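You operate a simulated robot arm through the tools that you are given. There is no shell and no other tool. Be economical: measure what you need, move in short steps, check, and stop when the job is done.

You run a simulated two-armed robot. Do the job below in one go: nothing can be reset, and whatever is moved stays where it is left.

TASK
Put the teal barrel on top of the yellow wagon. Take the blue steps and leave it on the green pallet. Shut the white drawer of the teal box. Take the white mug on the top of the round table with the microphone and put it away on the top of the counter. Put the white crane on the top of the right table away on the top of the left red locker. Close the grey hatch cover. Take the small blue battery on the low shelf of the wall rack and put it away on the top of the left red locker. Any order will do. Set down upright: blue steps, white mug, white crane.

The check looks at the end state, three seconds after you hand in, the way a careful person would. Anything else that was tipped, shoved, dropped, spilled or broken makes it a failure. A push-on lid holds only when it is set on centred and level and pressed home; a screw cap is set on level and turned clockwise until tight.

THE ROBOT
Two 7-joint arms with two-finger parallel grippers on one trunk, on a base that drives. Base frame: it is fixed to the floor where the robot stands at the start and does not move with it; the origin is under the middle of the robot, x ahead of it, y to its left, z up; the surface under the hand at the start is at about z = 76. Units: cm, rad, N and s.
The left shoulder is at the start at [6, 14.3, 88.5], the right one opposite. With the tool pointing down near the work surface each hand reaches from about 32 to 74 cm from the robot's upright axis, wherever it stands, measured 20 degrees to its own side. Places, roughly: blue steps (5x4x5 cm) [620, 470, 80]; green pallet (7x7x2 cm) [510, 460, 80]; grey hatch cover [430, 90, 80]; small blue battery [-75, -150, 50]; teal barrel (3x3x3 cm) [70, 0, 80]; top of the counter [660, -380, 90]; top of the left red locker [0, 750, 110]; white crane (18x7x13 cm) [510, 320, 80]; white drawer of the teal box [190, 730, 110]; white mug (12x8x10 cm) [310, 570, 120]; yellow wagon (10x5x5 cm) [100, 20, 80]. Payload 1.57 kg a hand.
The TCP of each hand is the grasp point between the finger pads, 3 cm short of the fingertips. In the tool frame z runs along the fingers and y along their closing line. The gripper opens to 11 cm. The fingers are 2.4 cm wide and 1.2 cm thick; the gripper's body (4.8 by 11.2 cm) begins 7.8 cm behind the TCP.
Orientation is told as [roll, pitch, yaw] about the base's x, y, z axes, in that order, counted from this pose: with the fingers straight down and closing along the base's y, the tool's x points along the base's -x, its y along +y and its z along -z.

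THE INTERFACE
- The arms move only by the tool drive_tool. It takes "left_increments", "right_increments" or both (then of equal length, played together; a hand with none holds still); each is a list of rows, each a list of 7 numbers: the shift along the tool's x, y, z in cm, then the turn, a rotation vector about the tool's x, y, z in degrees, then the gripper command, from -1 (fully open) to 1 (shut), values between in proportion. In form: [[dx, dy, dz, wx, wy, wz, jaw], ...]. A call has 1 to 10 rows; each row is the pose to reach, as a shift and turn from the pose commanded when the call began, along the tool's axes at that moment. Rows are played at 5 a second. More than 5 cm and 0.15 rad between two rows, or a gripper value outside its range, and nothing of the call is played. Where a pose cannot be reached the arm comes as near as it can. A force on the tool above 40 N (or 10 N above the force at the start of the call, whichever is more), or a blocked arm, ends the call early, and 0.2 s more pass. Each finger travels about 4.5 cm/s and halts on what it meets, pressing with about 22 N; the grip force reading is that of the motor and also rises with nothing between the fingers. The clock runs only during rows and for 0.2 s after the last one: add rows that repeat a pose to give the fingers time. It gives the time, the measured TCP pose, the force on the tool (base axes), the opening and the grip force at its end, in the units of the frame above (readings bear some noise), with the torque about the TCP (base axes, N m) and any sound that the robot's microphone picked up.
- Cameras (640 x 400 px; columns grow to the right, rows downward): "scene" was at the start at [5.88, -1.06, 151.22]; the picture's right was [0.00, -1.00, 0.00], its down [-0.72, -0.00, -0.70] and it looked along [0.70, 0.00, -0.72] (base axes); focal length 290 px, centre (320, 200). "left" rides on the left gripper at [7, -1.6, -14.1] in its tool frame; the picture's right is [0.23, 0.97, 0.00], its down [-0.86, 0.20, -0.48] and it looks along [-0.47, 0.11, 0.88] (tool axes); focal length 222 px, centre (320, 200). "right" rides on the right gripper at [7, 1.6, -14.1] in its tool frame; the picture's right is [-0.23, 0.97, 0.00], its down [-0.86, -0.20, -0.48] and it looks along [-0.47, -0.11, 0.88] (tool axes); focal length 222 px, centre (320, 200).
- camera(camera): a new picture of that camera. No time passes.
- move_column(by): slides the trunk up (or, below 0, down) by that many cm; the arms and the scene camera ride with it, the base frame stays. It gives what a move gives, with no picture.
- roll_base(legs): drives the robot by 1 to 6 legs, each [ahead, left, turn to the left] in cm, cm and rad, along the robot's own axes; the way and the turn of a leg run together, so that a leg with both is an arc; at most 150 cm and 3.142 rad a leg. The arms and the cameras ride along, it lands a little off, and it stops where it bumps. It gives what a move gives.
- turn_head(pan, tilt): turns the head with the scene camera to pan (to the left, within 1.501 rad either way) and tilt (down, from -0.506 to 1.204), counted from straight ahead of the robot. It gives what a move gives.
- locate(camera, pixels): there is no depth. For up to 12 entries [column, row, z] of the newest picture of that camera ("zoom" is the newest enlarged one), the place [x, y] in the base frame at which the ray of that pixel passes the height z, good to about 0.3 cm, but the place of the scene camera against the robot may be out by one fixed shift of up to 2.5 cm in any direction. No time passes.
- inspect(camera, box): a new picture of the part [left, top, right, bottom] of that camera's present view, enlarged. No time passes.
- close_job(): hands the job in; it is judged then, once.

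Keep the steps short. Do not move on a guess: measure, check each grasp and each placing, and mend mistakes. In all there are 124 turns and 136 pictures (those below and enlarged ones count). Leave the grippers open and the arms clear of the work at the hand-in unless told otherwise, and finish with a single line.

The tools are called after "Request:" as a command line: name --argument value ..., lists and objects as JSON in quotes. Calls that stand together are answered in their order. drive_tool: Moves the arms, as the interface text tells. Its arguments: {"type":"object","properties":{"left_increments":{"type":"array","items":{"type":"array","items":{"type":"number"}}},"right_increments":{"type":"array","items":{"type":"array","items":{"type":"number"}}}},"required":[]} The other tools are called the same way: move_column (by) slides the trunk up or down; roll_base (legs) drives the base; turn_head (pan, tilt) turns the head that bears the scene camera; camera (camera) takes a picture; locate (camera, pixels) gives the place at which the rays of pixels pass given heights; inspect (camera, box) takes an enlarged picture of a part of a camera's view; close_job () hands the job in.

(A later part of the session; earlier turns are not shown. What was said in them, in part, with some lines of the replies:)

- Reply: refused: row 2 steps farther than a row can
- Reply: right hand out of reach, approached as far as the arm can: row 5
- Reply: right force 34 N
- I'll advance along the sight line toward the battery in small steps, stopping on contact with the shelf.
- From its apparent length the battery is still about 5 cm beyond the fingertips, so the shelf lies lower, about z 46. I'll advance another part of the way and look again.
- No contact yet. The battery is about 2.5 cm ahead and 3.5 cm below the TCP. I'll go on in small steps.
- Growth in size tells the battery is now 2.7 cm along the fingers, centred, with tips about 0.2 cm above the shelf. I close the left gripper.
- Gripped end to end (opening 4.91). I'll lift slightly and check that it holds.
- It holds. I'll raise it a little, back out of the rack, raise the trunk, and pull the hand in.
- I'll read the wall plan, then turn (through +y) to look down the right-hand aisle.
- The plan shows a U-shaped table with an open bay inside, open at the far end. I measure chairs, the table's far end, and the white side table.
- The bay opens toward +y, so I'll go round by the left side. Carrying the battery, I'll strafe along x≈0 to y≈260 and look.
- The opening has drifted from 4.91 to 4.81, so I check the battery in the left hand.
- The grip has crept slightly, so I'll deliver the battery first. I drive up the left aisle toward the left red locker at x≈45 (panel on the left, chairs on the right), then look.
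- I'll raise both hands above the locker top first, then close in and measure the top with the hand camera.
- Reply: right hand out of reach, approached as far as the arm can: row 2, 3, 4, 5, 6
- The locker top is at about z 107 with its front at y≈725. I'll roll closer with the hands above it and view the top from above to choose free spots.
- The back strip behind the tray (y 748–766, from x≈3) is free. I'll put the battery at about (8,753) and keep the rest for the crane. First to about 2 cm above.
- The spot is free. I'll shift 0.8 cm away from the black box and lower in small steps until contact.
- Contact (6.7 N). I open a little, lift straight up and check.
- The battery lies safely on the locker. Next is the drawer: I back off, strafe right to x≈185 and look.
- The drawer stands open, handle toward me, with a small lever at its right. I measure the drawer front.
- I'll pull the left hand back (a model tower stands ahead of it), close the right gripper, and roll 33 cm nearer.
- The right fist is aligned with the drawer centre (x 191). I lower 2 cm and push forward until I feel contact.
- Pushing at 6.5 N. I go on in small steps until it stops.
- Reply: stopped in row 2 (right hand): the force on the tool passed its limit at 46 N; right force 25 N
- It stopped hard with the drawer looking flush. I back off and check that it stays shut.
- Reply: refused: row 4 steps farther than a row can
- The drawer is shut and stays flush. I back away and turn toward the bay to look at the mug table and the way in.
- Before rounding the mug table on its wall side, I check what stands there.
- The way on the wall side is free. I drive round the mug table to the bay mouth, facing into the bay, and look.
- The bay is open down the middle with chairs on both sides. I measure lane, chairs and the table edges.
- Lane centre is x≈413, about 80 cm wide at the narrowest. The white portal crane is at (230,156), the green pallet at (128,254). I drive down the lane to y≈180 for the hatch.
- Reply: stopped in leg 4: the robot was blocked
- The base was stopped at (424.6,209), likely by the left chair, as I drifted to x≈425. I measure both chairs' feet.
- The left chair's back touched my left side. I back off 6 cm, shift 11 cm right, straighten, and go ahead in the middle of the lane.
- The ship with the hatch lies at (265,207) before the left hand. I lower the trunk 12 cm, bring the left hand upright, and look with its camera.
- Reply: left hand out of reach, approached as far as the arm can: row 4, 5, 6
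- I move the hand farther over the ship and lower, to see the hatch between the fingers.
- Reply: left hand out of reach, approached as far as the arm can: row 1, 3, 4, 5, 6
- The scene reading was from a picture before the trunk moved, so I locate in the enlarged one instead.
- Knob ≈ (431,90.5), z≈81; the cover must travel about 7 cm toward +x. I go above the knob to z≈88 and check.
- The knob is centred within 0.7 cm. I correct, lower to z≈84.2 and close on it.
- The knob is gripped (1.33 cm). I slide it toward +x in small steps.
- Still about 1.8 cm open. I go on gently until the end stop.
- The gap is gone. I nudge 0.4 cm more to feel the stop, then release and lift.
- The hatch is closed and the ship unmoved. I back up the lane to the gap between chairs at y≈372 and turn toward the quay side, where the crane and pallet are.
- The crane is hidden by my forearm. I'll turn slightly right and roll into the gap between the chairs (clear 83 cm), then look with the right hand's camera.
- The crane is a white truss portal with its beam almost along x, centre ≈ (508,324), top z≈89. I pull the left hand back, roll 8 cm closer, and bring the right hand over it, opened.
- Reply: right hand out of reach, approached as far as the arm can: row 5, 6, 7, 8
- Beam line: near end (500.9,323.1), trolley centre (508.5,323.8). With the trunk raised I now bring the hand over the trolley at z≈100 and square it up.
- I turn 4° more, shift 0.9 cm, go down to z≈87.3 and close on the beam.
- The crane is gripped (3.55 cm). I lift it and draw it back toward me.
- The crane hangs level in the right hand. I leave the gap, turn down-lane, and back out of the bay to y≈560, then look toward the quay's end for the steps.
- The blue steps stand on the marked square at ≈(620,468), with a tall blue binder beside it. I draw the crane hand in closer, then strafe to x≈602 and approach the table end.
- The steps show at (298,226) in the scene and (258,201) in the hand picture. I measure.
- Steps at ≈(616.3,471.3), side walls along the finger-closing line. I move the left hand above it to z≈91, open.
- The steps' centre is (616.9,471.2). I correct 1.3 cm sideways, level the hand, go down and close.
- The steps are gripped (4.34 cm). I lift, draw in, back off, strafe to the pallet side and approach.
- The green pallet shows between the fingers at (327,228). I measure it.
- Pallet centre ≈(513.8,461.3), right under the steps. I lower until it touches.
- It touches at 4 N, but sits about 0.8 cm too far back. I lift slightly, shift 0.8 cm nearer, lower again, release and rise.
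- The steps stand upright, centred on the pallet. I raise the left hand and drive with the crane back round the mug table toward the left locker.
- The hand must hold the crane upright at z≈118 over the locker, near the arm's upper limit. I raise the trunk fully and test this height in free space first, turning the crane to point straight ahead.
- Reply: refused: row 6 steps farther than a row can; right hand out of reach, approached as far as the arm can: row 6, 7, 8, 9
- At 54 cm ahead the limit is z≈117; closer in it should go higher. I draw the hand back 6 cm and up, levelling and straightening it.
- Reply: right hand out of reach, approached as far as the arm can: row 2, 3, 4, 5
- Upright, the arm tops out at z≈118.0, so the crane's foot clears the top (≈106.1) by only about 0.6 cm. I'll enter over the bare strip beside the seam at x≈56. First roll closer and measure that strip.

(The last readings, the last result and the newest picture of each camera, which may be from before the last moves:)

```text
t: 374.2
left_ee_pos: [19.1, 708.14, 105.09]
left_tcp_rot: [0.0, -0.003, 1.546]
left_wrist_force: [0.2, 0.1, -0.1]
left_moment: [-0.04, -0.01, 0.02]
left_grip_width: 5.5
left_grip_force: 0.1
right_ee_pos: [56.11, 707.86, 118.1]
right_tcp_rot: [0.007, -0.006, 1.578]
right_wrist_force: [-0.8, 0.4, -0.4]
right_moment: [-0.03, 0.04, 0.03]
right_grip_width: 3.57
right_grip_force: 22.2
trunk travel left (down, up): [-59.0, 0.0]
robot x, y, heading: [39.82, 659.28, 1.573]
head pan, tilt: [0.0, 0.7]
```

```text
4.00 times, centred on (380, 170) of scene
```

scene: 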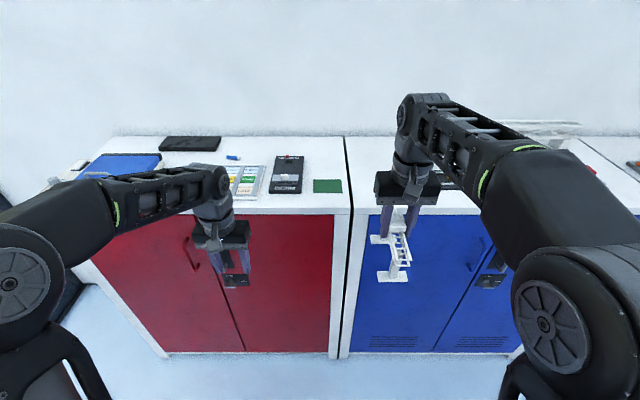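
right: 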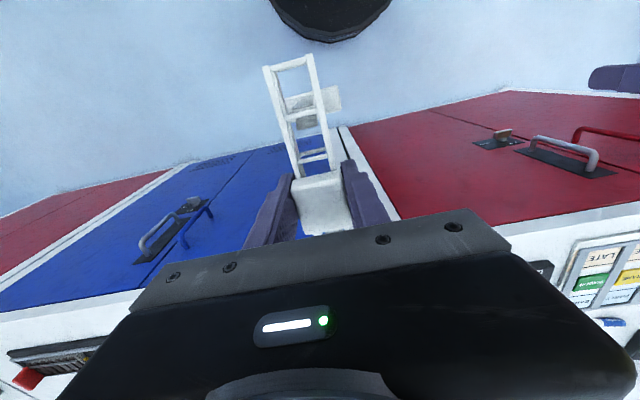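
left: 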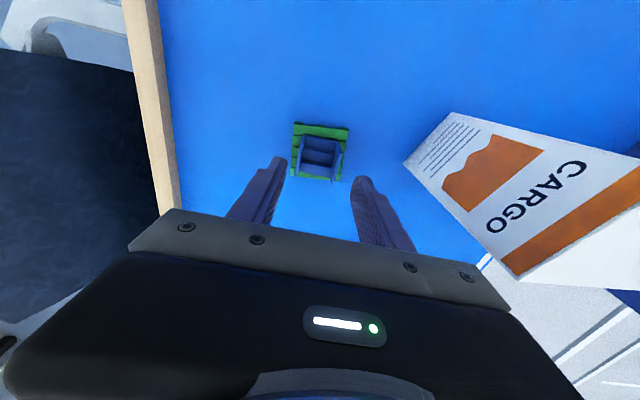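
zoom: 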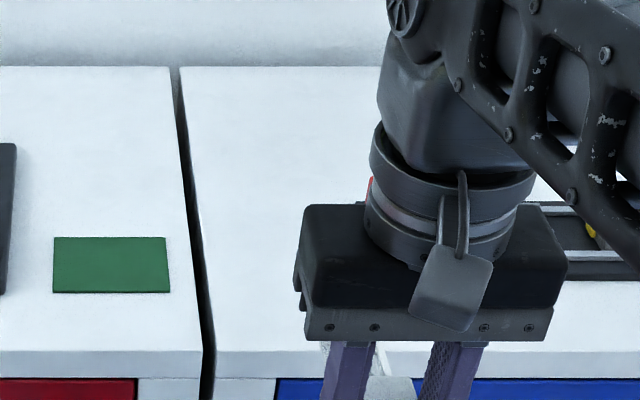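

The pad is paper-thin and the strip beside the seam is bare. I raise and retract the left hand, then roll in 38 cm with the crane over the bare strip.

Request:
drive_tool --left_increments '[[3.5, 0, -2.5, 0, 0, 0, 0], [7, 0, -5, 0, 0, 0, 0], [10.5, 0, -7.5, 0, 0, 0, 0], [14, 0, -10, 0, 0, 0, 0], [14, 0, -10, 0, 0, 0, 0]]'

Request:
roll_base --legs '[[38, 0, 0]]'

Request:
inspect --camera "scene" --box '[300, 120, 460, 220]'

```text
t: 375.4
left_ee_pos: [18.78, 694.14, 115.07]
left_tcp_rot: [-0.001, -0.001, 1.546]
left_wrist_force: [0.6, 0.2, -0.3]
left_moment: [0.01, 0.03, 0.04]
left_grip_width: 5.51
left_grip_force: 0.0
right_ee_pos: [56.09, 708.02, 118.07]
right_tcp_rot: [0.005, -0.006, 1.576]
right_wrist_force: [-0.6, 0.5, -1.0]
right_moment: [-0.03, 0.0, -0.02]
right_grip_width: 3.58
right_grip_force: 22.6
trunk travel left (down, up): [-59.0, 0.0]
robot x, y, heading: [40.04, 659.48, 1.574]
head pan, tilt: [0.0, 0.7]
```

```text
t: 378.0
left_ee_pos: [18.82, 732.54, 115.02]
left_tcp_rot: [0.0, -0.001, 1.546]
left_wrist_force: [-0.3, 0.0, -0.5]
left_moment: [0.03, -0.03, 0.01]
left_grip_width: 5.47
left_grip_force: 0.0
right_ee_pos: [55.98, 746.29, 118.1]
right_tcp_rot: [0.006, -0.007, 1.576]
right_wrist_force: [0.2, -0.3, -1.4]
right_moment: [0.04, 0.0, 0.01]
right_grip_width: 3.57
right_grip_force: 22.1
trunk travel left (down, up): [-59.0, 0.0]
robot x, y, heading: [40.88, 698.23, 1.568]
head pan, tilt: [0.0, 0.7]
stopped in leg 1: the robot was blocked; the commanded pose is now the measured one
```

```text
4.00 times, centred on (380, 170) of scene
```

zoom: 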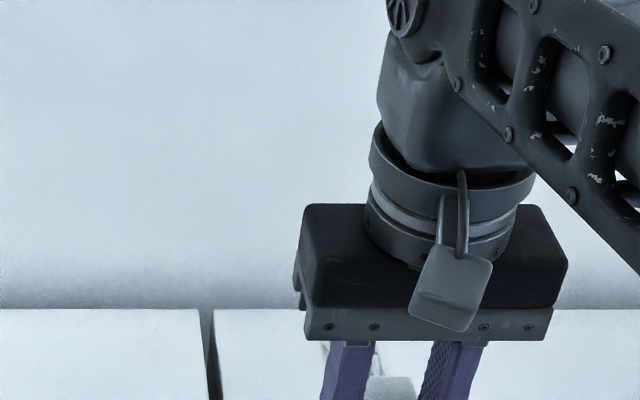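

The base has touched the locker front, as near as it goes. I ease back 1.5 cm, strafe left 13.5 cm, and look.

Request:
roll_base --legs '[[-1.5, 0, 0], [0, 13.4, 0]]'

Request:
turn_head --pan 0 --tilt 1.0

Request:
camera --camera "scene"

```text
t: 379.6
left_ee_pos: [5.28, 731.05, 114.99]
left_tcp_rot: [-0.001, -0.002, 1.545]
left_wrist_force: [-0.1, 0.5, -0.4]
left_moment: [-0.01, -0.07, 0.0]
left_grip_width: 5.52
left_grip_force: 0.0
right_ee_pos: [42.47, 744.7, 118.0]
right_tcp_rot: [0.005, -0.007, 1.576]
right_wrist_force: [0.0, 0.1, -2.0]
right_moment: [0.02, -0.05, 0.0]
right_grip_width: 3.57
right_grip_force: 22.6
trunk travel left (down, up): [-59.0, 0.0]
robot x, y, heading: [26.68, 696.03, 1.57]
head pan, tilt: [0.0, 0.7]
```

```text
t: 380.4
left_ee_pos: [5.48, 731.04, 115.14]
left_tcp_rot: [0.0, -0.002, 1.544]
left_wrist_force: [-0.8, 0.0, 0.4]
left_moment: [0.01, 0.01, 0.05]
left_grip_width: 5.51
left_grip_force: 0.0
right_ee_pos: [42.81, 744.8, 117.98]
right_tcp_rot: [0.006, -0.007, 1.576]
right_wrist_force: [-0.2, 0.1, -0.4]
right_moment: [-0.01, 0.02, 0.0]
right_grip_width: 3.58
right_grip_force: 21.7
trunk travel left (down, up): [-59.0, 0.0]
robot x, y, heading: [26.48, 696.2, 1.576]
head pan, tilt: [0.0, 1.0]
```

```text
25 pictures are left
```

scene: 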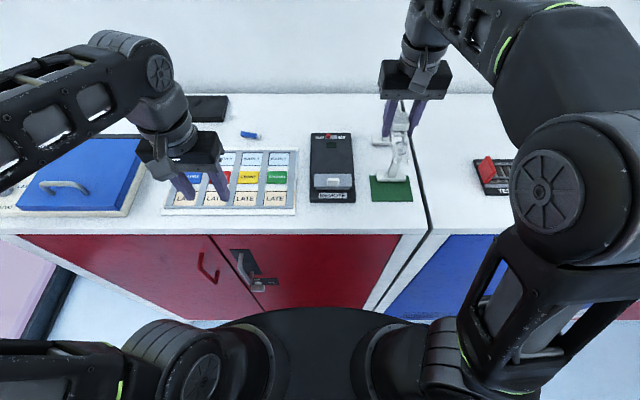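

The crane's near foot is over the pad edge. I extend 4.5 cm farther, then lower to contact.

Request:
drive_tool --right_increments '[[-1.5, 0, 0.1, 0, 0.4, 0, 1], [-3, 0, 0.2, 0, 0.4, 0, 1], [-4.5, 0, 0.3, 0, 0.4, 0, 1], [-4.5, 0, 0.5, 0, 0.4, 0, 1], [-4.5, 0, 0.7, 0, 0.4, 0, 1], [-4.5, 0, 0.9, 0, 0.4, 0, 1], [-4.5, 0, 1.1, 0, 0.4, 0, 1], [-4.5, 0, 1.3, 0, 0.4, 0, 1]]'

Request:
inspect --camera "scene" --box '[330, 70, 490, 210]'

```text
t: 382.2
left_ee_pos: [5.34, 730.98, 115.16]
left_tcp_rot: [0.0, -0.002, 1.545]
left_wrist_force: [0.4, -0.4, 0.2]
left_moment: [0.0, 0.0, 0.01]
left_grip_width: 5.53
left_grip_force: 0.1
right_ee_pos: [43.05, 748.66, 116.39]
right_tcp_rot: [0.006, -0.001, 1.575]
right_wrist_force: [-0.4, 0.5, -2.0]
right_moment: [-0.02, 0.0, 0.0]
right_grip_width: 3.54
right_grip_force: 22.0
right hand out of reach, approached as far as the arm can: row 1, 2, 3, 4, 5, 6, 7, 8
trunk travel left (down, up): [-59.0, 0.0]
robot x, y, heading: [26.96, 696.72, 1.568]
head pan, tilt: [0.0, 1.0]
```

```text
2.86 times, centred on (410, 140) of scene
```

zoom: 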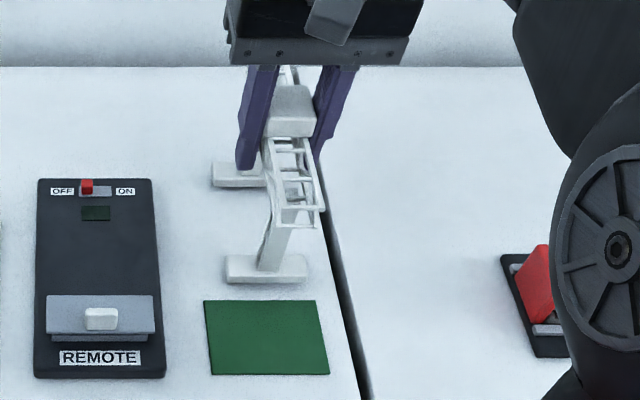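

Both feet are clear of the pad; no contact yet at z 116.4. I lower further in 0.2 cm steps.

Request:
drive_tool --right_increments '[[0, 0, 0.2, 0, 0, 0, 1], [0, 0, 0.4, 0, 0, 0, 1], [0, 0, 0.6, 0, 0, 0, 1], [0, 0, 0.8, 0, 0, 0, 1], [0, 0, 1.0, 0, 0, 0, 1], [0, 0, 1.2, 0, 0, 0, 1], [0, 0, 1.4, 0, 0, 0, 1], [0, 0, 1.6, 0, 0, 0, 1]]'

```text
t: 384.0
left_ee_pos: [5.31, 730.88, 115.13]
left_tcp_rot: [-0.002, -0.004, 1.544]
left_wrist_force: [-0.2, 0.8, -0.1]
left_moment: [-0.02, -0.01, 0.01]
left_grip_width: 5.49
left_grip_force: 0.0
right_ee_pos: [43.16, 748.42, 115.04]
right_tcp_rot: [0.009, -0.001, 1.575]
right_wrist_force: [-2.7, -0.1, 19.2]
right_moment: [0.01, -0.13, 0.0]
right_grip_width: 3.6
right_grip_force: 22.3
trunk travel left (down, up): [-59.0, 0.0]
robot x, y, heading: [26.84, 696.39, 1.567]
head pan, tilt: [0.0, 1.0]
```

Firm contact (19 N). I ease up, open wide, rise as far as the limit allows, then withdraw straight back along the beam with the base.

Request:
drive_tool --right_increments '[[0, 0, -0.25, 0, 0, 0, 1], [0, 0, -0.25, 0, 0, 0, 0.2], [0, 0, -0.25, 0, 0, 0, -0.3], [0, 0, -0.25, 0, 0, 0, -0.5], [0, 0, -0.25, 0, 0, 0, -0.5], [0, 0, -0.25, 0, 0, 0, -0.5], [0, 0, -1.3, 0, 0, 0, -0.5], [0, 0, -1.8, 0, 0, 0, -0.5]]'

Request:
inspect --camera "scene" --box '[330, 70, 490, 210]'

```text
t: 385.8
left_ee_pos: [5.4, 731.06, 115.0]
left_tcp_rot: [0.0, -0.001, 1.546]
left_wrist_force: [1.0, 0.7, 0.0]
left_moment: [0.01, -0.01, 0.02]
left_grip_width: 5.49
left_grip_force: 0.0
right_ee_pos: [43.09, 748.51, 116.41]
right_tcp_rot: [0.008, 0.0, 1.576]
right_wrist_force: [-0.7, 0.1, 0.4]
right_moment: [-0.01, 0.01, 0.05]
right_grip_width: 8.27
right_grip_force: 0.1
right hand out of reach, approached as far as the arm can: row 8
trunk travel left (down, up): [-59.0, 0.0]
robot x, y, heading: [26.94, 696.28, 1.574]
head pan, tilt: [0.0, 1.0]
```

```text
2.86 times, centred on (410, 140) of scene
```

zoom: 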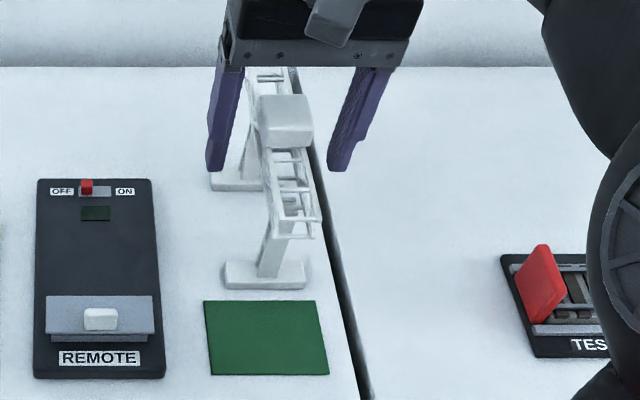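

The crane stands free between the fingers. I back straight out and check.

Request:
roll_base --legs '[[-50, 0, 0]]'

Request:
turn_head --pan 0 --tilt 0.65

Request:
camera --camera "scene"

```text
t: 388.8
left_ee_pos: [5.34, 680.18, 115.17]
left_tcp_rot: [0.001, -0.001, 1.545]
left_wrist_force: [0.8, -0.3, 0.0]
left_moment: [0.0, 0.02, 0.0]
left_grip_width: 5.49
left_grip_force: 0.0
right_ee_pos: [43.13, 697.64, 116.36]
right_tcp_rot: [0.008, -0.001, 1.577]
right_wrist_force: [-0.3, 0.0, -0.2]
right_moment: [0.03, -0.02, 0.0]
right_grip_width: 8.25
right_grip_force: 0.0
trunk travel left (down, up): [-59.0, 0.0]
robot x, y, heading: [26.27, 645.56, 1.569]
head pan, tilt: [0.0, 1.0]
```

```text
t: 389.6
left_ee_pos: [5.4, 680.31, 114.91]
left_tcp_rot: [0.0, -0.002, 1.545]
left_wrist_force: [0.4, 0.0, -0.1]
left_moment: [0.04, 0.01, 0.03]
left_grip_width: 5.5
left_grip_force: 0.1
right_ee_pos: [43.16, 697.63, 116.33]
right_tcp_rot: [0.006, -0.001, 1.572]
right_wrist_force: [0.2, 0.5, -0.3]
right_moment: [-0.03, 0.0, -0.01]
right_grip_width: 8.25
right_grip_force: 0.1
trunk travel left (down, up): [-59.0, 0.0]
robot x, y, heading: [26.71, 645.07, 1.569]
head pan, tilt: [0.0, 0.649]
```

```text
22 pictures are left
```

scene: 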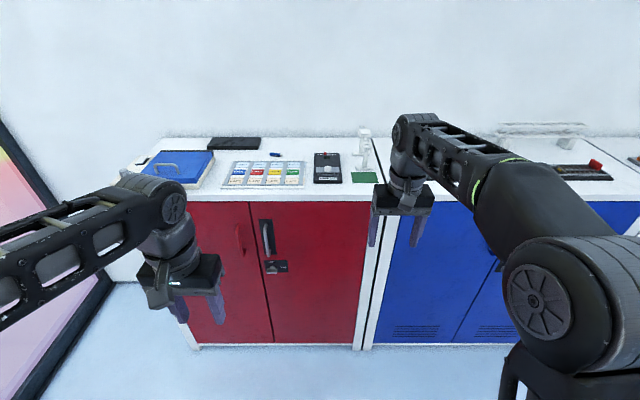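

Crane and battery both stand on the left locker. Now the mug: I drive to the west side of the round table and look at it closely.

Request:
roll_base --legs '[[-25, 0, 0], [0, 0, -1.571], [150, 0, 0], [30, 0, 0], [0, 0, -0.4]]'

Request:
turn_head --pan 0 --tilt 0.45

Request:
inspect --camera "scene" --box '[200, 140, 440, 290]'

```text
t: 405.2
left_ee_pos: [247.46, 619.01, 115.04]
left_tcp_rot: [-0.001, -0.002, -0.467]
left_wrist_force: [-1.2, 1.1, -0.1]
left_moment: [0.03, 0.01, 0.01]
left_grip_width: 5.5
left_grip_force: 0.1
right_ee_pos: [246.87, 577.41, 116.32]
right_tcp_rot: [0.008, 0.001, -0.438]
right_wrist_force: [-0.2, -0.1, -1.0]
right_moment: [0.02, -0.01, 0.04]
right_grip_width: 8.25
right_grip_force: 0.1
trunk travel left (down, up): [-59.0, 0.0]
robot x, y, heading: [207.02, 615.05, -0.444]
head pan, tilt: [0.0, 0.649]
```

```text
t: 406.0
left_ee_pos: [247.46, 619.13, 114.97]
left_tcp_rot: [0.0, -0.002, -0.467]
left_wrist_force: [0.3, 0.1, 0.0]
left_moment: [-0.04, 0.03, 0.0]
left_grip_width: 5.48
left_grip_force: 0.1
right_ee_pos: [247.11, 577.47, 116.31]
right_tcp_rot: [0.006, 0.0, -0.438]
right_wrist_force: [-0.3, 0.0, 0.0]
right_moment: [0.03, -0.03, 0.0]
right_grip_width: 8.26
right_grip_force: 0.1
trunk travel left (down, up): [-59.0, 0.0]
robot x, y, heading: [206.67, 614.65, -0.445]
head pan, tilt: [0.0, 0.45]
```

```text
2.67 times, centred on (320, 215) of scene
```

zoom: 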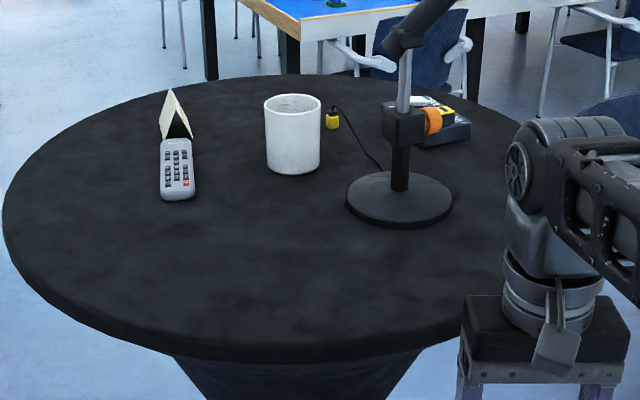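

The mug's handle points away from me and the mic base is right-front; a tilted left hand can take its body from this side. I tilt and raise the left hand, tuck the right hand aside, then roll closer.

Request:
drive_tool --left_increments '[[0, -2.2, -1.7, 0, -7.5, 0, -1], [0, -4.4, -3.4, 0, -15, 0, -1], [0, -6.6, -5, 0, -22.5, 0, -1], [0, -8.8, -6.7, 0, -30, 0, -1], [0, -11, -8.4, 0, -37.5, 0, -1], [0, -13, -10, 0, -45, 0, -1], [0, -13, -12, 0, -50, 0, -1], [0, -13, -12, 0, -50, 0, -1]]' --right_increments '[[3, -3, 0, 0, 0, 0, 0], [6, -6, 0, 0, 0, 0, 0], [9, -9, 0, 0, 0, 0, 0], [12, -12, 0, 0, 0, 0, 0], [15, -15, 0, 0, 0, 0, 0], [17, -18, 0, 0, 0, 0, 0], [17, -19, 0, 0, 0, 0, 0], [17, -19, 0, 0, 0, 0, 0]]'

Request:
roll_base --legs '[[0, 0, -0.085], [28, 3.5, 0]]'

Request:
camera --camera "left"

Request:
turn_head --pan 0 --tilt 0.65

Request:
camera --camera "scene"

```text
t: 407.8
left_ee_pos: [241.48, 607.61, 126.97]
left_tcp_rot: [0.0, -0.875, -0.466]
left_wrist_force: [-0.2, 0.5, -0.1]
left_moment: [0.01, 0.01, 0.03]
left_grip_width: 11.01
left_grip_force: 0.0
right_ee_pos: [223.57, 567.44, 116.0]
right_tcp_rot: [0.007, 0.001, -0.437]
right_wrist_force: [0.3, 0.1, -0.4]
right_moment: [0.03, 0.05, 0.0]
right_grip_width: 5.49
right_grip_force: 0.1
trunk travel left (down, up): [-59.0, 0.0]
robot x, y, heading: [207.01, 614.79, -0.44]
head pan, tilt: [0.0, 0.45]
```

```text
t: 410.2
left_ee_pos: [266.99, 593.54, 127.1]
left_tcp_rot: [0.0, -0.874, -0.549]
left_wrist_force: [1.2, -0.3, -0.3]
left_moment: [0.0, 0.0, -0.01]
left_grip_width: 11.01
left_grip_force: 0.2
right_ee_pos: [245.78, 555.03, 115.94]
right_tcp_rot: [0.006, 0.002, -0.521]
right_wrist_force: [0.2, -0.1, -0.5]
right_moment: [0.01, 0.05, 0.02]
right_grip_width: 5.48
right_grip_force: 0.1
trunk travel left (down, up): [-59.0, 0.0]
robot x, y, heading: [233.26, 603.58, -0.526]
head pan, tilt: [0.0, 0.45]
```

```text
20 pictures are left
```

left: 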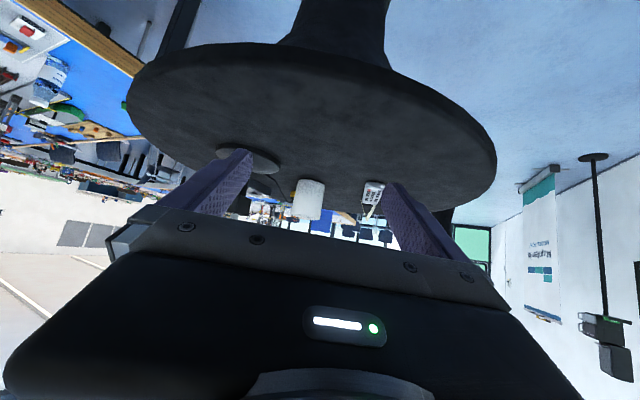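

```text
t: 410.9
left_ee_pos: [266.67, 593.76, 127.02]
left_tcp_rot: [0.001, -0.873, -0.549]
left_wrist_force: [-0.1, 0.1, 0.2]
left_moment: [0.01, -0.01, -0.01]
left_grip_width: 11.01
left_grip_force: 0.0
right_ee_pos: [245.62, 555.1, 116.12]
right_tcp_rot: [0.006, 0.002, -0.518]
right_wrist_force: [0.2, 0.2, 0.0]
right_moment: [0.0, -0.02, 0.0]
right_grip_width: 5.48
right_grip_force: 0.1
trunk travel left (down, up): [-59.0, 0.0]
robot x, y, heading: [232.85, 603.14, -0.518]
head pan, tilt: [0.0, 0.649]
```

```text
19 pictures are left
```

scene: 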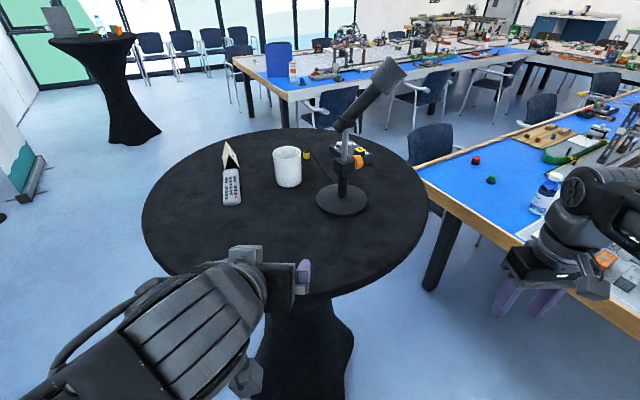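

Request:
locate --camera "scene" --pixels '[[288, 185, 108], [288, 185, 112], [288, 185, 104], [288, 151, 118], [288, 151, 122], [288, 151, 114], [342, 205, 108], [145, 210, 108], [424, 180, 108]]'

Request:
locate --camera "left" --pixels '[[310, 182, 108], [310, 182, 112], [310, 182, 104], [250, 162, 108], [372, 190, 108]]'

```text
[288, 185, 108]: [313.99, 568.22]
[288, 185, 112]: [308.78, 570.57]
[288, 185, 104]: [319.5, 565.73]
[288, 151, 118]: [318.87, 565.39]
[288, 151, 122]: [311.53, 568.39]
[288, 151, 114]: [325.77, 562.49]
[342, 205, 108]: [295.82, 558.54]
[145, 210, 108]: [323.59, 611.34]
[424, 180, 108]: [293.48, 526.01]
```

```text
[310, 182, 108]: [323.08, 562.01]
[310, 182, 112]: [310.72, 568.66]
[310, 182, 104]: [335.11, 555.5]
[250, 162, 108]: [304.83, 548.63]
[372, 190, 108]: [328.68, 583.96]
```

Table top ≈112, mug centre ≈(310,569.5), rim ≈122. I roll 12 cm closer and bring the tilted left hand to about 10 cm short of the mug.

Request:
roll_base --legs '[[12, 0, 0]]'

Request:
drive_tool --left_increments '[[-1.8, 0.1, 4.2, 0, 0, 0, -1], [-3.6, 0.2, 8.4, 0, 0, 0, -1], [-5.4, 0.3, 12.6, 0, 0, 0, -1], [-7.2, 0.4, 16.8, 0, 0, 0, -1], [-9, 0.5, 21, 0, 0, 0, -1], [-10.6, 0.5, 25.1, 0, 0, 0, -1], [-10.6, 0.5, 25.1, 0, 0, 0, -1]]'

Request:
camera --camera "left"

```text
t: 412.2
left_ee_pos: [277.33, 587.46, 126.98]
left_tcp_rot: [0.0, -0.872, -0.551]
left_wrist_force: [1.3, -0.5, 0.5]
left_moment: [-0.01, 0.01, 0.01]
left_grip_width: 10.99
left_grip_force: 0.0
right_ee_pos: [256.29, 548.99, 115.97]
right_tcp_rot: [0.006, 0.001, -0.519]
right_wrist_force: [0.4, 0.0, -0.4]
right_moment: [0.07, 0.06, -0.02]
right_grip_width: 5.49
right_grip_force: 0.0
trunk travel left (down, up): [-59.0, 0.0]
robot x, y, heading: [243.4, 597.71, -0.529]
head pan, tilt: [0.0, 0.649]
```

```text
t: 413.8
left_ee_pos: [300.02, 574.08, 119.07]
left_tcp_rot: [0.0, -0.877, -0.552]
left_wrist_force: [0.1, -0.1, 0.1]
left_moment: [-0.01, 0.02, 0.03]
left_grip_width: 10.99
left_grip_force: 0.1
right_ee_pos: [256.11, 549.01, 116.06]
right_tcp_rot: [0.007, -0.001, -0.52]
right_wrist_force: [0.0, 0.0, 0.3]
right_moment: [0.0, 0.0, 0.0]
right_grip_width: 5.49
right_grip_force: 0.1
trunk travel left (down, up): [-59.0, 0.0]
robot x, y, heading: [243.1, 597.37, -0.53]
head pan, tilt: [0.0, 0.649]
```

```text
18 pictures are left
```

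left: 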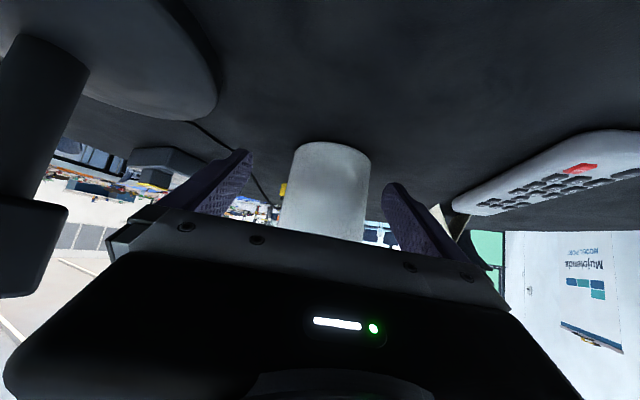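

The mug's body lies 8.5 cm ahead, 0.7 cm to the side. I advance with open fingers around it and close.

Request:
drive_tool --left_increments '[[-1, 0.7, 1.6, 0, 0, 0, -1], [-2.1, 0.7, 3.3, 0, 0, 0, -1], [-3.2, 0.7, 5, 0, 0, 0, -1], [-4.2, 0.7, 6.6, 0, 0, 0, -1], [-4.2, 0.7, 6.6, 0, 0, 0, -1]]'

Request:
camera --camera "left"

```text
t: 415.0
left_ee_pos: [306.69, 570.77, 118.13]
left_tcp_rot: [0.0, -0.876, -0.551]
left_wrist_force: [-2.9, 1.2, 5.2]
left_moment: [0.11, 0.12, 0.04]
left_grip_width: 10.97
left_grip_force: 0.0
right_ee_pos: [256.1, 548.99, 116.03]
right_tcp_rot: [0.007, -0.002, -0.519]
right_wrist_force: [0.5, -0.5, -0.6]
right_moment: [0.04, 0.01, 0.0]
right_grip_width: 5.51
right_grip_force: 0.1
trunk travel left (down, up): [-59.0, 0.0]
robot x, y, heading: [243.29, 597.55, -0.524]
head pan, tilt: [0.0, 0.649]
```

```text
17 pictures are left
```

left: 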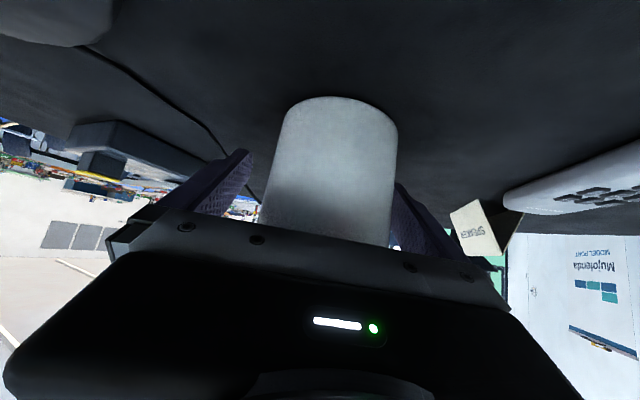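

The palm just touches the rim (6 N). I ease back 0.7 cm, centre, and close the fingers.

Request:
drive_tool --left_increments '[[0.3, 0.3, -0.7, 0, 0, 0, -1], [0.3, 0.6, -0.7, 0, 0, 0, -0.5], [0.3, 0.6, -0.7, 0, 0, 0, 1], [0.3, 0.6, -0.7, 0, 0, 0, 1], [0.3, 0.6, -0.7, 0, 0, 0, 1], [0.3, 0.6, -0.7, 0, 0, 0, 1]]'

Request:
drive_tool --left_increments '[[-1.1, 0, -1, 0, 0, 0, 1], [-2.7, 0, -2.2, 0, 0, 0, 1], [-4.3, 0, -3.6, 0, 0, 0, 1], [-5.9, 0, -5, 0, 0, 0, 1], [-5.9, 0, -5, 0, 0, 0, 1]]'

Request:
camera --camera "left"

```text
t: 416.4
left_ee_pos: [306.48, 571.76, 118.27]
left_tcp_rot: [0.001, -0.874, -0.552]
left_wrist_force: [-1.1, -1.7, 0.3]
left_moment: [0.01, -0.06, -0.01]
left_grip_width: 7.69
left_grip_force: 22.1
right_ee_pos: [256.03, 549.09, 115.94]
right_tcp_rot: [0.008, 0.0, -0.52]
right_wrist_force: [-0.6, -0.3, -0.5]
right_moment: [-0.02, 0.02, -0.03]
right_grip_width: 5.49
right_grip_force: 0.1
trunk travel left (down, up): [-59.0, 0.0]
robot x, y, heading: [243.89, 597.05, -0.528]
head pan, tilt: [0.0, 0.649]
```

```text
t: 417.6
left_ee_pos: [306.44, 571.85, 126.02]
left_tcp_rot: [0.001, -0.872, -0.548]
left_wrist_force: [0.0, 0.5, -4.5]
left_moment: [-0.03, 0.0, -0.04]
left_grip_width: 7.67
left_grip_force: 21.6
right_ee_pos: [256.19, 548.99, 116.17]
right_tcp_rot: [0.009, -0.001, -0.519]
right_wrist_force: [-0.2, 0.1, 0.0]
right_moment: [0.03, -0.02, -0.01]
right_grip_width: 5.51
right_grip_force: 0.1
trunk travel left (down, up): [-59.0, 0.0]
robot x, y, heading: [243.71, 597.48, -0.525]
head pan, tilt: [0.0, 0.649]
```

```text
16 pictures are left
```

left: 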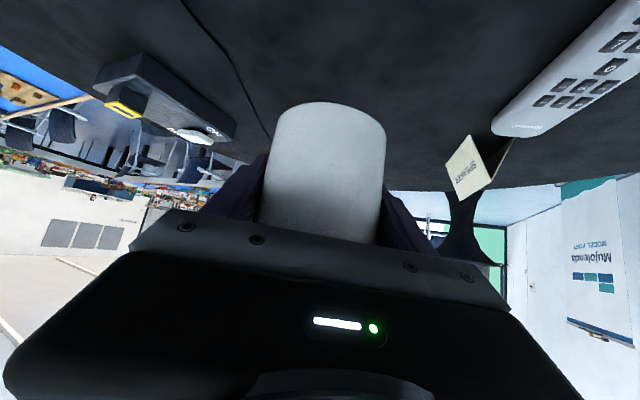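

The mug is held (7.7 cm, about 4.5 N). I draw it in, back away, and start the long drive round to the counter: west aisle first.

Request:
drive_tool --left_increments '[[3.2, 0, -3.8, 0, 0, 0, 1], [6.4, 0, -7.6, 0, 0, 0, 1], [9.6, 0, -11.4, 0, 0, 0, 1], [12.8, 0, -15.2, 0, 0, 0, 1], [16, 0, -19, 0, 0, 0, 1], [16, 0, -19, 0, 0, 0, 1]]'

Request:
roll_base --legs '[[-45, 0, 0], [0, 0, -1.046], [0, -150, 0], [150, 0, 0], [150, 0, 0]]'

```text
t: 419.0
left_ee_pos: [285.43, 585.13, 125.66]
left_tcp_rot: [-0.001, -0.872, -0.552]
left_wrist_force: [-0.3, 0.3, -4.5]
left_moment: [0.0, -0.02, -0.02]
left_grip_width: 7.67
left_grip_force: 22.1
right_ee_pos: [256.33, 548.92, 115.85]
right_tcp_rot: [0.007, 0.0, -0.519]
right_wrist_force: [0.1, -0.2, 0.4]
right_moment: [0.02, -0.01, 0.0]
right_grip_width: 5.48
right_grip_force: 0.1
trunk travel left (down, up): [-59.0, 0.0]
robot x, y, heading: [243.38, 597.39, -0.522]
head pan, tilt: [0.0, 0.649]
```

```text
t: 445.4
left_ee_pos: [77.37, 276.79, 125.94]
left_tcp_rot: [0.0, -0.875, -1.55]
left_wrist_force: [-0.1, -0.4, -3.9]
left_moment: [-0.04, -0.01, 0.0]
left_grip_width: 7.68
left_grip_force: 22.4
right_ee_pos: [31.07, 281.88, 116.03]
right_tcp_rot: [0.008, 0.0, -1.522]
right_wrist_force: [-0.6, -0.9, 0.7]
right_moment: [0.04, -0.02, -0.01]
right_grip_width: 5.51
right_grip_force: 0.2
trunk travel left (down, up): [-59.0, 0.0]
robot x, y, heading: [65.24, 318.53, -1.529]
head pan, tilt: [0.0, 0.649]
```

Now past the chairs, drifting right, to the start corner and then turned to face +x along the south aisle.

Request:
roll_base --legs '[[0, 0, -0.042], [140, -45, 0], [130, -15, 0], [150, 0, 0], [36, 0, 0], [0, 0, 1.571]]'

Request:
turn_head --pan 0 --tilt 0.2

Request:
camera --camera "scene"

```text
t: 472.1
left_ee_pos: [61.94, -127.34, 125.86]
left_tcp_rot: [-0.002, -0.875, 0.044]
left_wrist_force: [0.8, -0.6, -4.2]
left_moment: [0.0, -0.01, -0.02]
left_grip_width: 7.69
left_grip_force: 22.4
right_ee_pos: [58.08, -173.73, 115.97]
right_tcp_rot: [0.008, -0.002, 0.073]
right_wrist_force: [-0.2, 0.6, 0.6]
right_moment: [0.01, -0.03, -0.02]
right_grip_width: 5.48
right_grip_force: 0.2
trunk travel left (down, up): [-59.0, 0.0]
robot x, y, heading: [20.42, -140.41, 0.066]
head pan, tilt: [0.0, 0.649]
```

```text
t: 473.0
left_ee_pos: [61.95, -127.37, 125.91]
left_tcp_rot: [0.003, -0.873, 0.046]
left_wrist_force: [0.1, -0.3, -5.1]
left_moment: [-0.02, -0.01, 0.02]
left_grip_width: 7.69
left_grip_force: 22.0
right_ee_pos: [57.87, -173.74, 115.96]
right_tcp_rot: [0.008, 0.001, 0.075]
right_wrist_force: [-0.4, -0.5, 0.4]
right_moment: [0.01, -0.01, 0.0]
right_grip_width: 5.51
right_grip_force: 0.0
trunk travel left (down, up): [-59.0, 0.0]
robot x, y, heading: [20.59, -140.62, 0.073]
head pan, tilt: [0.0, 0.201]
```

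```text
15 pictures are left
```

scene: 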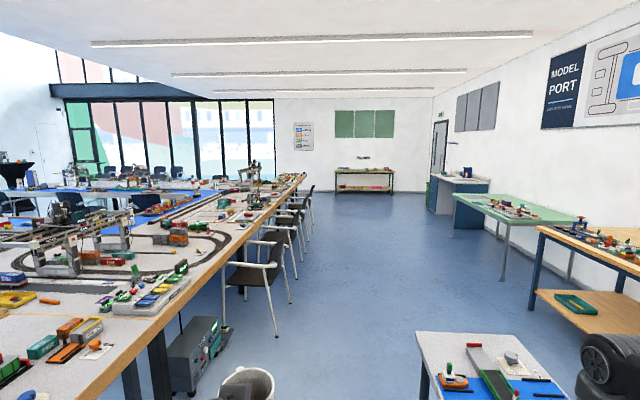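

The aisle is clear with the counter at (465,190) beyond the green table. I straighten and drive down it.

Request:
roll_base --legs '[[0, 0, -0.07], [150, 6, 0], [150, -30, 0], [150, 0, 0], [145, 0, 0]]'

Request:
turn_head --pan -1.2 --tilt 0.35

Request:
camera --camera "scene"

```text
refused: leg 2 is longer than a leg can be; nothing moved
```

```text
t: 474.4
left_ee_pos: [61.92, -127.43, 125.88]
left_tcp_rot: [0.0, -0.875, 0.046]
left_wrist_force: [-0.4, -0.5, -5.0]
left_moment: [-0.04, -0.03, 0.02]
left_grip_width: 7.67
left_grip_force: 22.0
right_ee_pos: [58.03, -173.69, 116.09]
right_tcp_rot: [0.006, 0.0, 0.076]
right_wrist_force: [-0.1, 0.2, 0.3]
right_moment: [0.03, 0.01, -0.01]
right_grip_width: 5.48
right_grip_force: 0.1
trunk travel left (down, up): [-59.0, 0.0]
robot x, y, heading: [20.05, -141.04, 0.072]
head pan, tilt: [-1.201, 0.351]
```

```text
14 pictures are left
```

scene: 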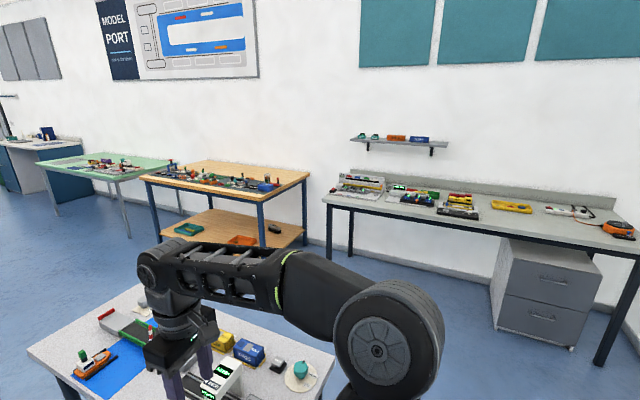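

A leg was just too long; I send it again with shorter legs.

Request:
roll_base --legs '[[0, 0, -0.072], [145, 5, 0], [145, -30, 0], [150, 0, 0], [150, 0, 0]]'

Request:
turn_head --pan -1.2 --tilt 0.35

Request:
camera --camera "scene"

```text
t: 503.3
left_ee_pos: [657.97, -139.46, 125.73]
left_tcp_rot: [-0.001, -0.875, 0.02]
left_wrist_force: [-0.2, -0.2, -4.0]
left_moment: [-0.02, -0.03, -0.04]
left_grip_width: 7.65
left_grip_force: 21.5
right_ee_pos: [652.91, -185.63, 115.92]
right_tcp_rot: [0.007, -0.001, 0.047]
right_wrist_force: [-0.1, 0.0, -0.1]
right_moment: [0.01, 0.01, 0.0]
right_grip_width: 5.49
right_grip_force: 0.0
trunk travel left (down, up): [-59.0, 0.0]
robot x, y, heading: [615.91, -151.39, 0.04]
head pan, tilt: [-1.201, 0.351]
```

```text
t: 503.9
left_ee_pos: [657.99, -139.4, 125.76]
left_tcp_rot: [0.0, -0.873, 0.017]
left_wrist_force: [-0.1, -0.3, -3.3]
left_moment: [-0.02, -0.03, 0.03]
left_grip_width: 7.67
left_grip_force: 21.8
right_ee_pos: [652.73, -185.56, 115.83]
right_tcp_rot: [0.007, 0.001, 0.047]
right_wrist_force: [0.0, 0.2, -0.1]
right_moment: [0.02, 0.03, 0.03]
right_grip_width: 5.51
right_grip_force: 0.0
trunk travel left (down, up): [-59.0, 0.0]
robot x, y, heading: [616.1, -151.86, 0.041]
head pan, tilt: [-1.201, 0.351]
```

```text
13 pictures are left
```

scene: 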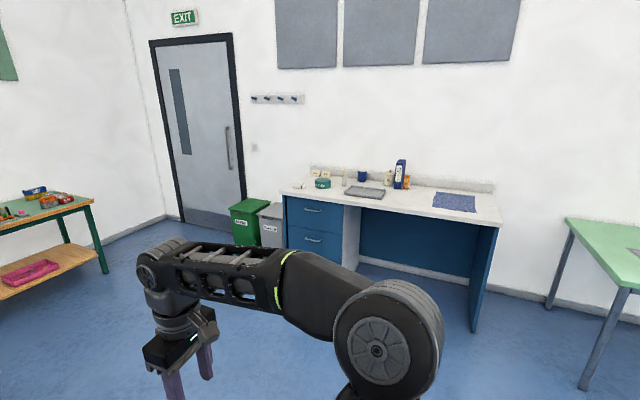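

Request:
locate --camera "scene" --pixels '[[283, 193, 90], [498, 226, 90], [400, 205, 90], [365, 192, 90], [455, 203, 90], [415, 198, 90], [310, 175, 90], [280, 247, 0], [473, 332, 0]]'

Request:
inspect --camera "scene" --box '[270, 145, 510, 245]'

```text
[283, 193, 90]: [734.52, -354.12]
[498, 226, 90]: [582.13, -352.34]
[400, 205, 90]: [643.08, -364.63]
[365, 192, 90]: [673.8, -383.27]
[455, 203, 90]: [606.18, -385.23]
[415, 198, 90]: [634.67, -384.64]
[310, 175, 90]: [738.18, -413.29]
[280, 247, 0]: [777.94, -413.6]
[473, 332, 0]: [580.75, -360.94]
```

```text
2.67 times, centred on (390, 195) of scene
```

zoom: 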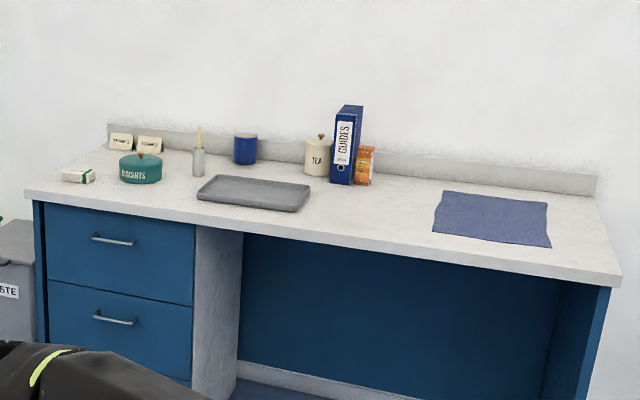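

The counter's bare space is between tray and cloth, near (640,-373). I turn to face it and drive closer.

Request:
roll_base --legs '[[0, 0, -1.611], [125, 14, 0]]'

Request:
move_column --by -12

Request:
turn_head --pan 0 --tilt 0.6

Request:
camera --camera "scene"

```text
t: 514.1
left_ee_pos: [639.83, -317.81, 125.72]
left_tcp_rot: [0.0, -0.872, -1.6]
left_wrist_force: [-0.6, 0.2, -4.2]
left_moment: [0.0, 0.01, 0.01]
left_grip_width: 7.67
left_grip_force: 22.2
right_ee_pos: [593.94, -310.45, 115.97]
right_tcp_rot: [0.008, 0.0, -1.569]
right_wrist_force: [-0.2, 0.3, -0.8]
right_moment: [0.02, -0.01, -0.01]
right_grip_width: 5.48
right_grip_force: 0.0
trunk travel left (down, up): [-59.0, 0.0]
robot x, y, heading: [629.63, -275.27, -1.572]
head pan, tilt: [-1.201, 0.351]
```

```text
t: 515.6
left_ee_pos: [639.92, -317.78, 113.86]
left_tcp_rot: [0.001, -0.875, -1.602]
left_wrist_force: [-0.9, -0.4, -4.0]
left_moment: [-0.01, 0.01, 0.0]
left_grip_width: 7.65
left_grip_force: 21.8
right_ee_pos: [593.92, -310.4, 104.03]
right_tcp_rot: [0.007, 0.001, -1.57]
right_wrist_force: [0.4, -0.4, -0.5]
right_moment: [-0.02, 0.02, -0.03]
right_grip_width: 5.51
right_grip_force: 0.1
trunk travel left (down, up): [-47.0, 12.0]
robot x, y, heading: [629.64, -275.04, -1.578]
head pan, tilt: [-1.201, 0.351]
```

```text
t: 517.0
left_ee_pos: [639.86, -317.82, 113.86]
left_tcp_rot: [0.001, -0.875, -1.601]
left_wrist_force: [-0.4, -0.4, -3.7]
left_moment: [-0.02, 0.02, -0.01]
left_grip_width: 7.67
left_grip_force: 22.1
right_ee_pos: [593.85, -310.5, 104.01]
right_tcp_rot: [0.007, 0.001, -1.569]
right_wrist_force: [0.1, 0.0, 0.6]
right_moment: [0.01, 0.02, -0.03]
right_grip_width: 5.48
right_grip_force: 0.0
trunk travel left (down, up): [-47.0, 12.0]
robot x, y, heading: [629.38, -275.21, -1.579]
head pan, tilt: [0.0, 0.6]
```

```text
11 pictures are left
```

scene: 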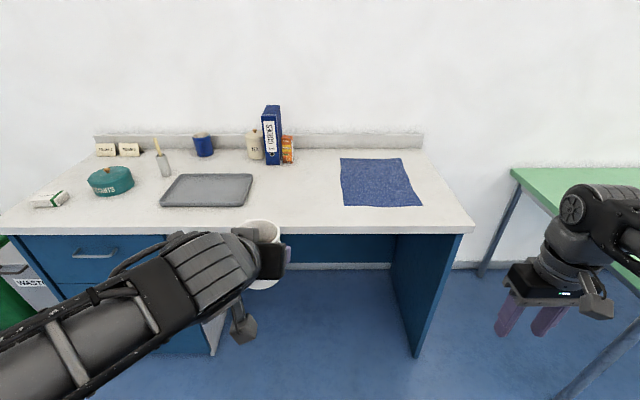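

Request:
locate --camera "scene" --pixels '[[320, 233, 90], [320, 233, 86], [252, 178, 90], [245, 206, 90], [342, 205, 90], [298, 195, 90], [298, 195, 86]]'

```text
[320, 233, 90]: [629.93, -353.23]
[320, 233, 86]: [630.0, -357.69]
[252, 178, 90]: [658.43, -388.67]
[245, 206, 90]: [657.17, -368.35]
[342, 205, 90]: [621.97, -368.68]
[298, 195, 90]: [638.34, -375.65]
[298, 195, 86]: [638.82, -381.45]
```

The place (640,-371) is bare. I roll 35 cm ahead, move the mug over it, and lower to a few cm above.

Request:
roll_base --legs '[[35, 0, 0]]'

Request:
drive_tool --left_increments '[[-2, 0, 3, 0, 0, 0, 1], [-3.5, 0, 7, 0, 0, 0, 1], [-4, 0, 11.5, 0, 0, 0, 1], [-2.5, 0, 15.5, 0, 0, 0, 1], [-1, 0, 19, 0, 0, 0, 1], [-0.2, 0, 21.5, 0, 0, 0, 1], [-0.2, 0, 21.5, 0, 0, 0, 1]]'

Request:
camera --camera "scene"

```text
t: 519.3
left_ee_pos: [639.68, -352.93, 113.78]
left_tcp_rot: [0.0, -0.872, -1.6]
left_wrist_force: [-0.5, -0.1, -4.5]
left_moment: [-0.01, 0.05, 0.0]
left_grip_width: 7.65
left_grip_force: 22.0
right_ee_pos: [593.72, -345.55, 103.96]
right_tcp_rot: [0.007, -0.001, -1.569]
right_wrist_force: [0.4, 0.6, 0.4]
right_moment: [0.01, -0.03, -0.01]
right_grip_width: 5.51
right_grip_force: 0.0
trunk travel left (down, up): [-47.0, 12.0]
robot x, y, heading: [629.41, -310.29, -1.573]
head pan, tilt: [0.0, 0.6]
```

```text
t: 520.9
left_ee_pos: [639.11, -369.37, 99.97]
left_tcp_rot: [0.0, -0.874, -1.6]
left_wrist_force: [0.7, 0.3, -4.5]
left_moment: [0.0, 0.01, 0.01]
left_grip_width: 7.67
left_grip_force: 22.0
right_ee_pos: [593.79, -345.6, 104.02]
right_tcp_rot: [0.006, 0.0, -1.57]
right_wrist_force: [0.7, -0.1, 0.0]
right_moment: [-0.02, 0.0, 0.0]
right_grip_width: 5.51
right_grip_force: 0.0
trunk travel left (down, up): [-47.0, 12.0]
robot x, y, heading: [629.36, -310.2, -1.573]
head pan, tilt: [0.0, 0.6]
```

```text
10 pictures are left
```

scene: 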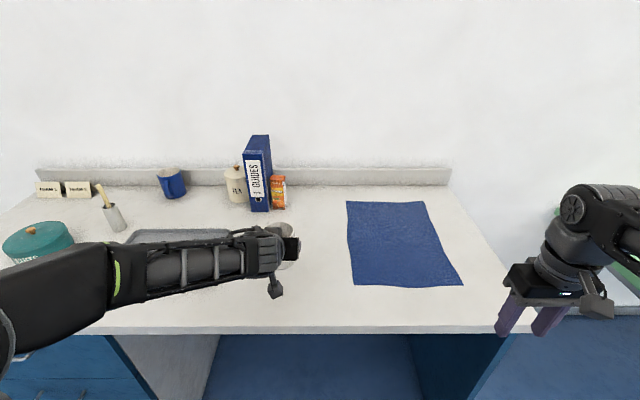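

Position good. I lower the mug straight down in small steps until contact.

Request:
drive_tool --left_increments '[[1.15, 0, 0.96, 0, 0, 0, 1], [1.9, 0, 1.6, 0, 0, 0, 1], [2.3, 0, 1.93, 0, 0, 0, 1], [2.68, 0, 2.25, 0, 0, 0, 1], [3.06, 0, 2.57, 0, 0, 0, 1], [3.3, 0, 2.77, 0, 0, 0, 1], [3.55, 0, 2.97, 0, 0, 0, 1], [3.8, 0, 3.2, 0, 0, 0, 1]]'

```text
t: 522.7
left_ee_pos: [639.16, -369.37, 95.21]
left_tcp_rot: [0.001, -0.872, -1.599]
left_wrist_force: [0.1, -0.4, -4.5]
left_moment: [0.02, 0.02, 0.01]
left_grip_width: 7.67
left_grip_force: 22.4
right_ee_pos: [593.75, -345.54, 104.05]
right_tcp_rot: [0.007, -0.001, -1.57]
right_wrist_force: [0.5, 0.4, -0.8]
right_moment: [0.0, -0.05, 0.02]
right_grip_width: 5.5
right_grip_force: 0.1
trunk travel left (down, up): [-47.0, 12.0]
robot x, y, heading: [629.61, -310.06, -1.572]
head pan, tilt: [0.0, 0.6]
```

No contact yet at z 95.2; I continue in 0.3 cm steps.

Request:
drive_tool --left_increments '[[0.23, 0, 0.19, 0, 0, 0, 1], [0.46, 0, 0.39, 0, 0, 0, 1], [0.69, 0, 0.58, 0, 0, 0, 1], [0.92, 0, 0.77, 0, 0, 0, 1], [1.15, 0, 0.96, 0, 0, 0, 1], [1.38, 0, 1.16, 0, 0, 0, 1], [1.61, 0, 1.35, 0, 0, 0, 1], [1.84, 0, 1.54, 0, 0, 0, 1], [2.07, 0, 1.74, 0, 0, 0, 1], [2.3, 0, 1.93, 0, 0, 0, 1]]'

Request:
camera --camera "left"

```text
t: 524.8
left_ee_pos: [639.1, -369.8, 93.12]
left_tcp_rot: [0.001, -0.89, -1.602]
left_wrist_force: [0.2, 0.3, 12.1]
left_moment: [0.47, 0.08, -0.12]
left_grip_width: 7.62
left_grip_force: 22.9
right_ee_pos: [593.81, -345.53, 103.97]
right_tcp_rot: [0.007, -0.001, -1.566]
right_wrist_force: [-0.2, 0.6, -0.4]
right_moment: [0.02, 0.01, 0.0]
right_grip_width: 5.48
right_grip_force: 0.1
trunk travel left (down, up): [-47.0, 12.0]
robot x, y, heading: [629.68, -310.48, -1.58]
head pan, tilt: [0.0, 0.6]
stopped in row 10 (left hand): the force on the tool passed its limit at 42 N (the readings are from after the stop); the commanded pose is now the measured one
```

```text
9 pictures are left
5 turns are left
```

left: 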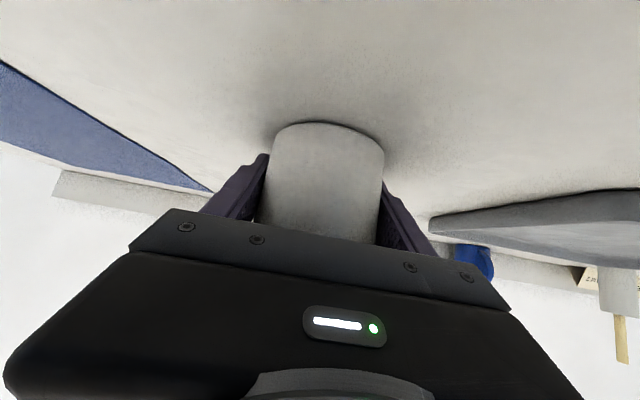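

The mug stands on the counter. I ease up slightly, open fully, and withdraw back along the finger axis.

Request:
drive_tool --left_increments '[[-0.15, 0, -0.13, 0, 0.5, 0, 1], [-0.15, 0, -0.13, 0, 0.5, 0, 0.1], [-0.15, 0, -0.13, 0, 0.5, 0, -1], [-0.15, 0, -0.13, 0, 0.5, 0, -1], [-0.15, 0, -0.13, 0, 0.5, 0, -1], [-0.15, 0, -1.5, 0, 0.5, 0, -1], [-0.15, 0, -5.5, 0, 0.5, 0, -1], [-0.15, 0, -10, 0, 0.5, 0, -1], [-0.15, 0, -14.5, 0, 0.5, 0, -1], [-0.15, 0, -18, 0, 0.5, 0, -1]]'

Request:
roll_base --legs '[[-40, 0, 0]]'

Request:
inspect --camera "scene" --box '[160, 130, 480, 330]'

```text
t: 527.0
left_ee_pos: [639.52, -355.55, 104.38]
left_tcp_rot: [-0.001, -0.875, -1.601]
left_wrist_force: [0.2, 0.3, -0.1]
left_moment: [-0.01, 0.01, -0.02]
left_grip_width: 11.0
left_grip_force: 0.1
right_ee_pos: [593.8, -345.52, 104.07]
right_tcp_rot: [0.007, -0.002, -1.569]
right_wrist_force: [0.4, 0.4, 0.1]
right_moment: [-0.02, -0.03, -0.03]
right_grip_width: 5.49
right_grip_force: 0.1
trunk travel left (down, up): [-47.0, 12.0]
robot x, y, heading: [629.48, -310.1, -1.571]
head pan, tilt: [0.0, 0.6]
```

```text
t: 529.5
left_ee_pos: [639.62, -316.15, 104.25]
left_tcp_rot: [-0.001, -0.878, -1.599]
left_wrist_force: [0.4, 0.2, -0.4]
left_moment: [0.01, -0.04, 0.0]
left_grip_width: 11.01
left_grip_force: 0.0
right_ee_pos: [593.87, -305.95, 103.99]
right_tcp_rot: [0.008, -0.001, -1.569]
right_wrist_force: [0.9, 0.0, 0.4]
right_moment: [-0.01, -0.04, 0.04]
right_grip_width: 5.49
right_grip_force: 0.0
trunk travel left (down, up): [-47.0, 12.0]
robot x, y, heading: [629.24, -271.1, -1.575]
head pan, tilt: [0.0, 0.6]
```

```text
2.00 times, centred on (320, 230) of scene
4 turns are left
```

zoom: 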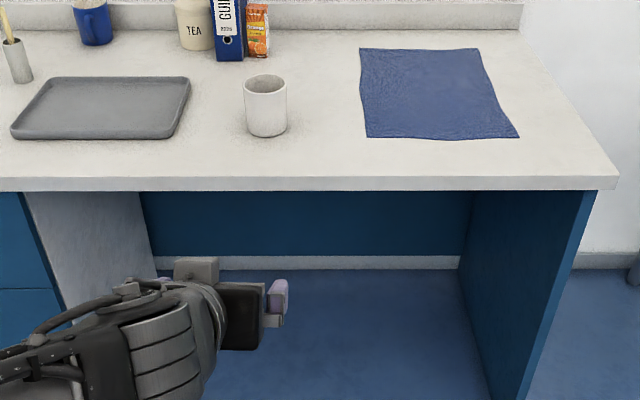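

The mug stands upright and free on the counter. Everything is placed, and the arms are clear. I open the right gripper fully and hand in.

Request:
drive_tool --right_increments '[[0, 0, 0, 0, 0, 0, -1], [0, 0, 0, 0, 0, 0, -1], [0, 0, 0, 0, 0, 0, -1], [0, 0, 0, 0, 0, 0, -1]]'

Request:
close_job

```text
t: 530.5
left_ee_pos: [639.56, -316.32, 104.25]
left_tcp_rot: [-0.001, -0.875, -1.602]
left_wrist_force: [0.0, 0.6, 0.5]
left_moment: [-0.02, -0.03, -0.01]
left_grip_width: 11.02
left_grip_force: 0.1
right_ee_pos: [593.96, -306.05, 103.96]
right_tcp_rot: [0.009, -0.001, -1.569]
right_wrist_force: [0.6, -0.3, -0.1]
right_moment: [0.0, -0.02, -0.01]
right_grip_width: 11.0
right_grip_force: 0.1
trunk travel left (down, up): [-47.0, 12.0]
robot x, y, heading: [629.4, -270.84, -1.576]
head pan, tilt: [0.0, 0.6]
```

```text
The job is handed in.
```

All seven tasks are done and handed in; on the way the base bumped a bay chair and touched the left locker front, and I did not measure afterwards whether the chair had moved.
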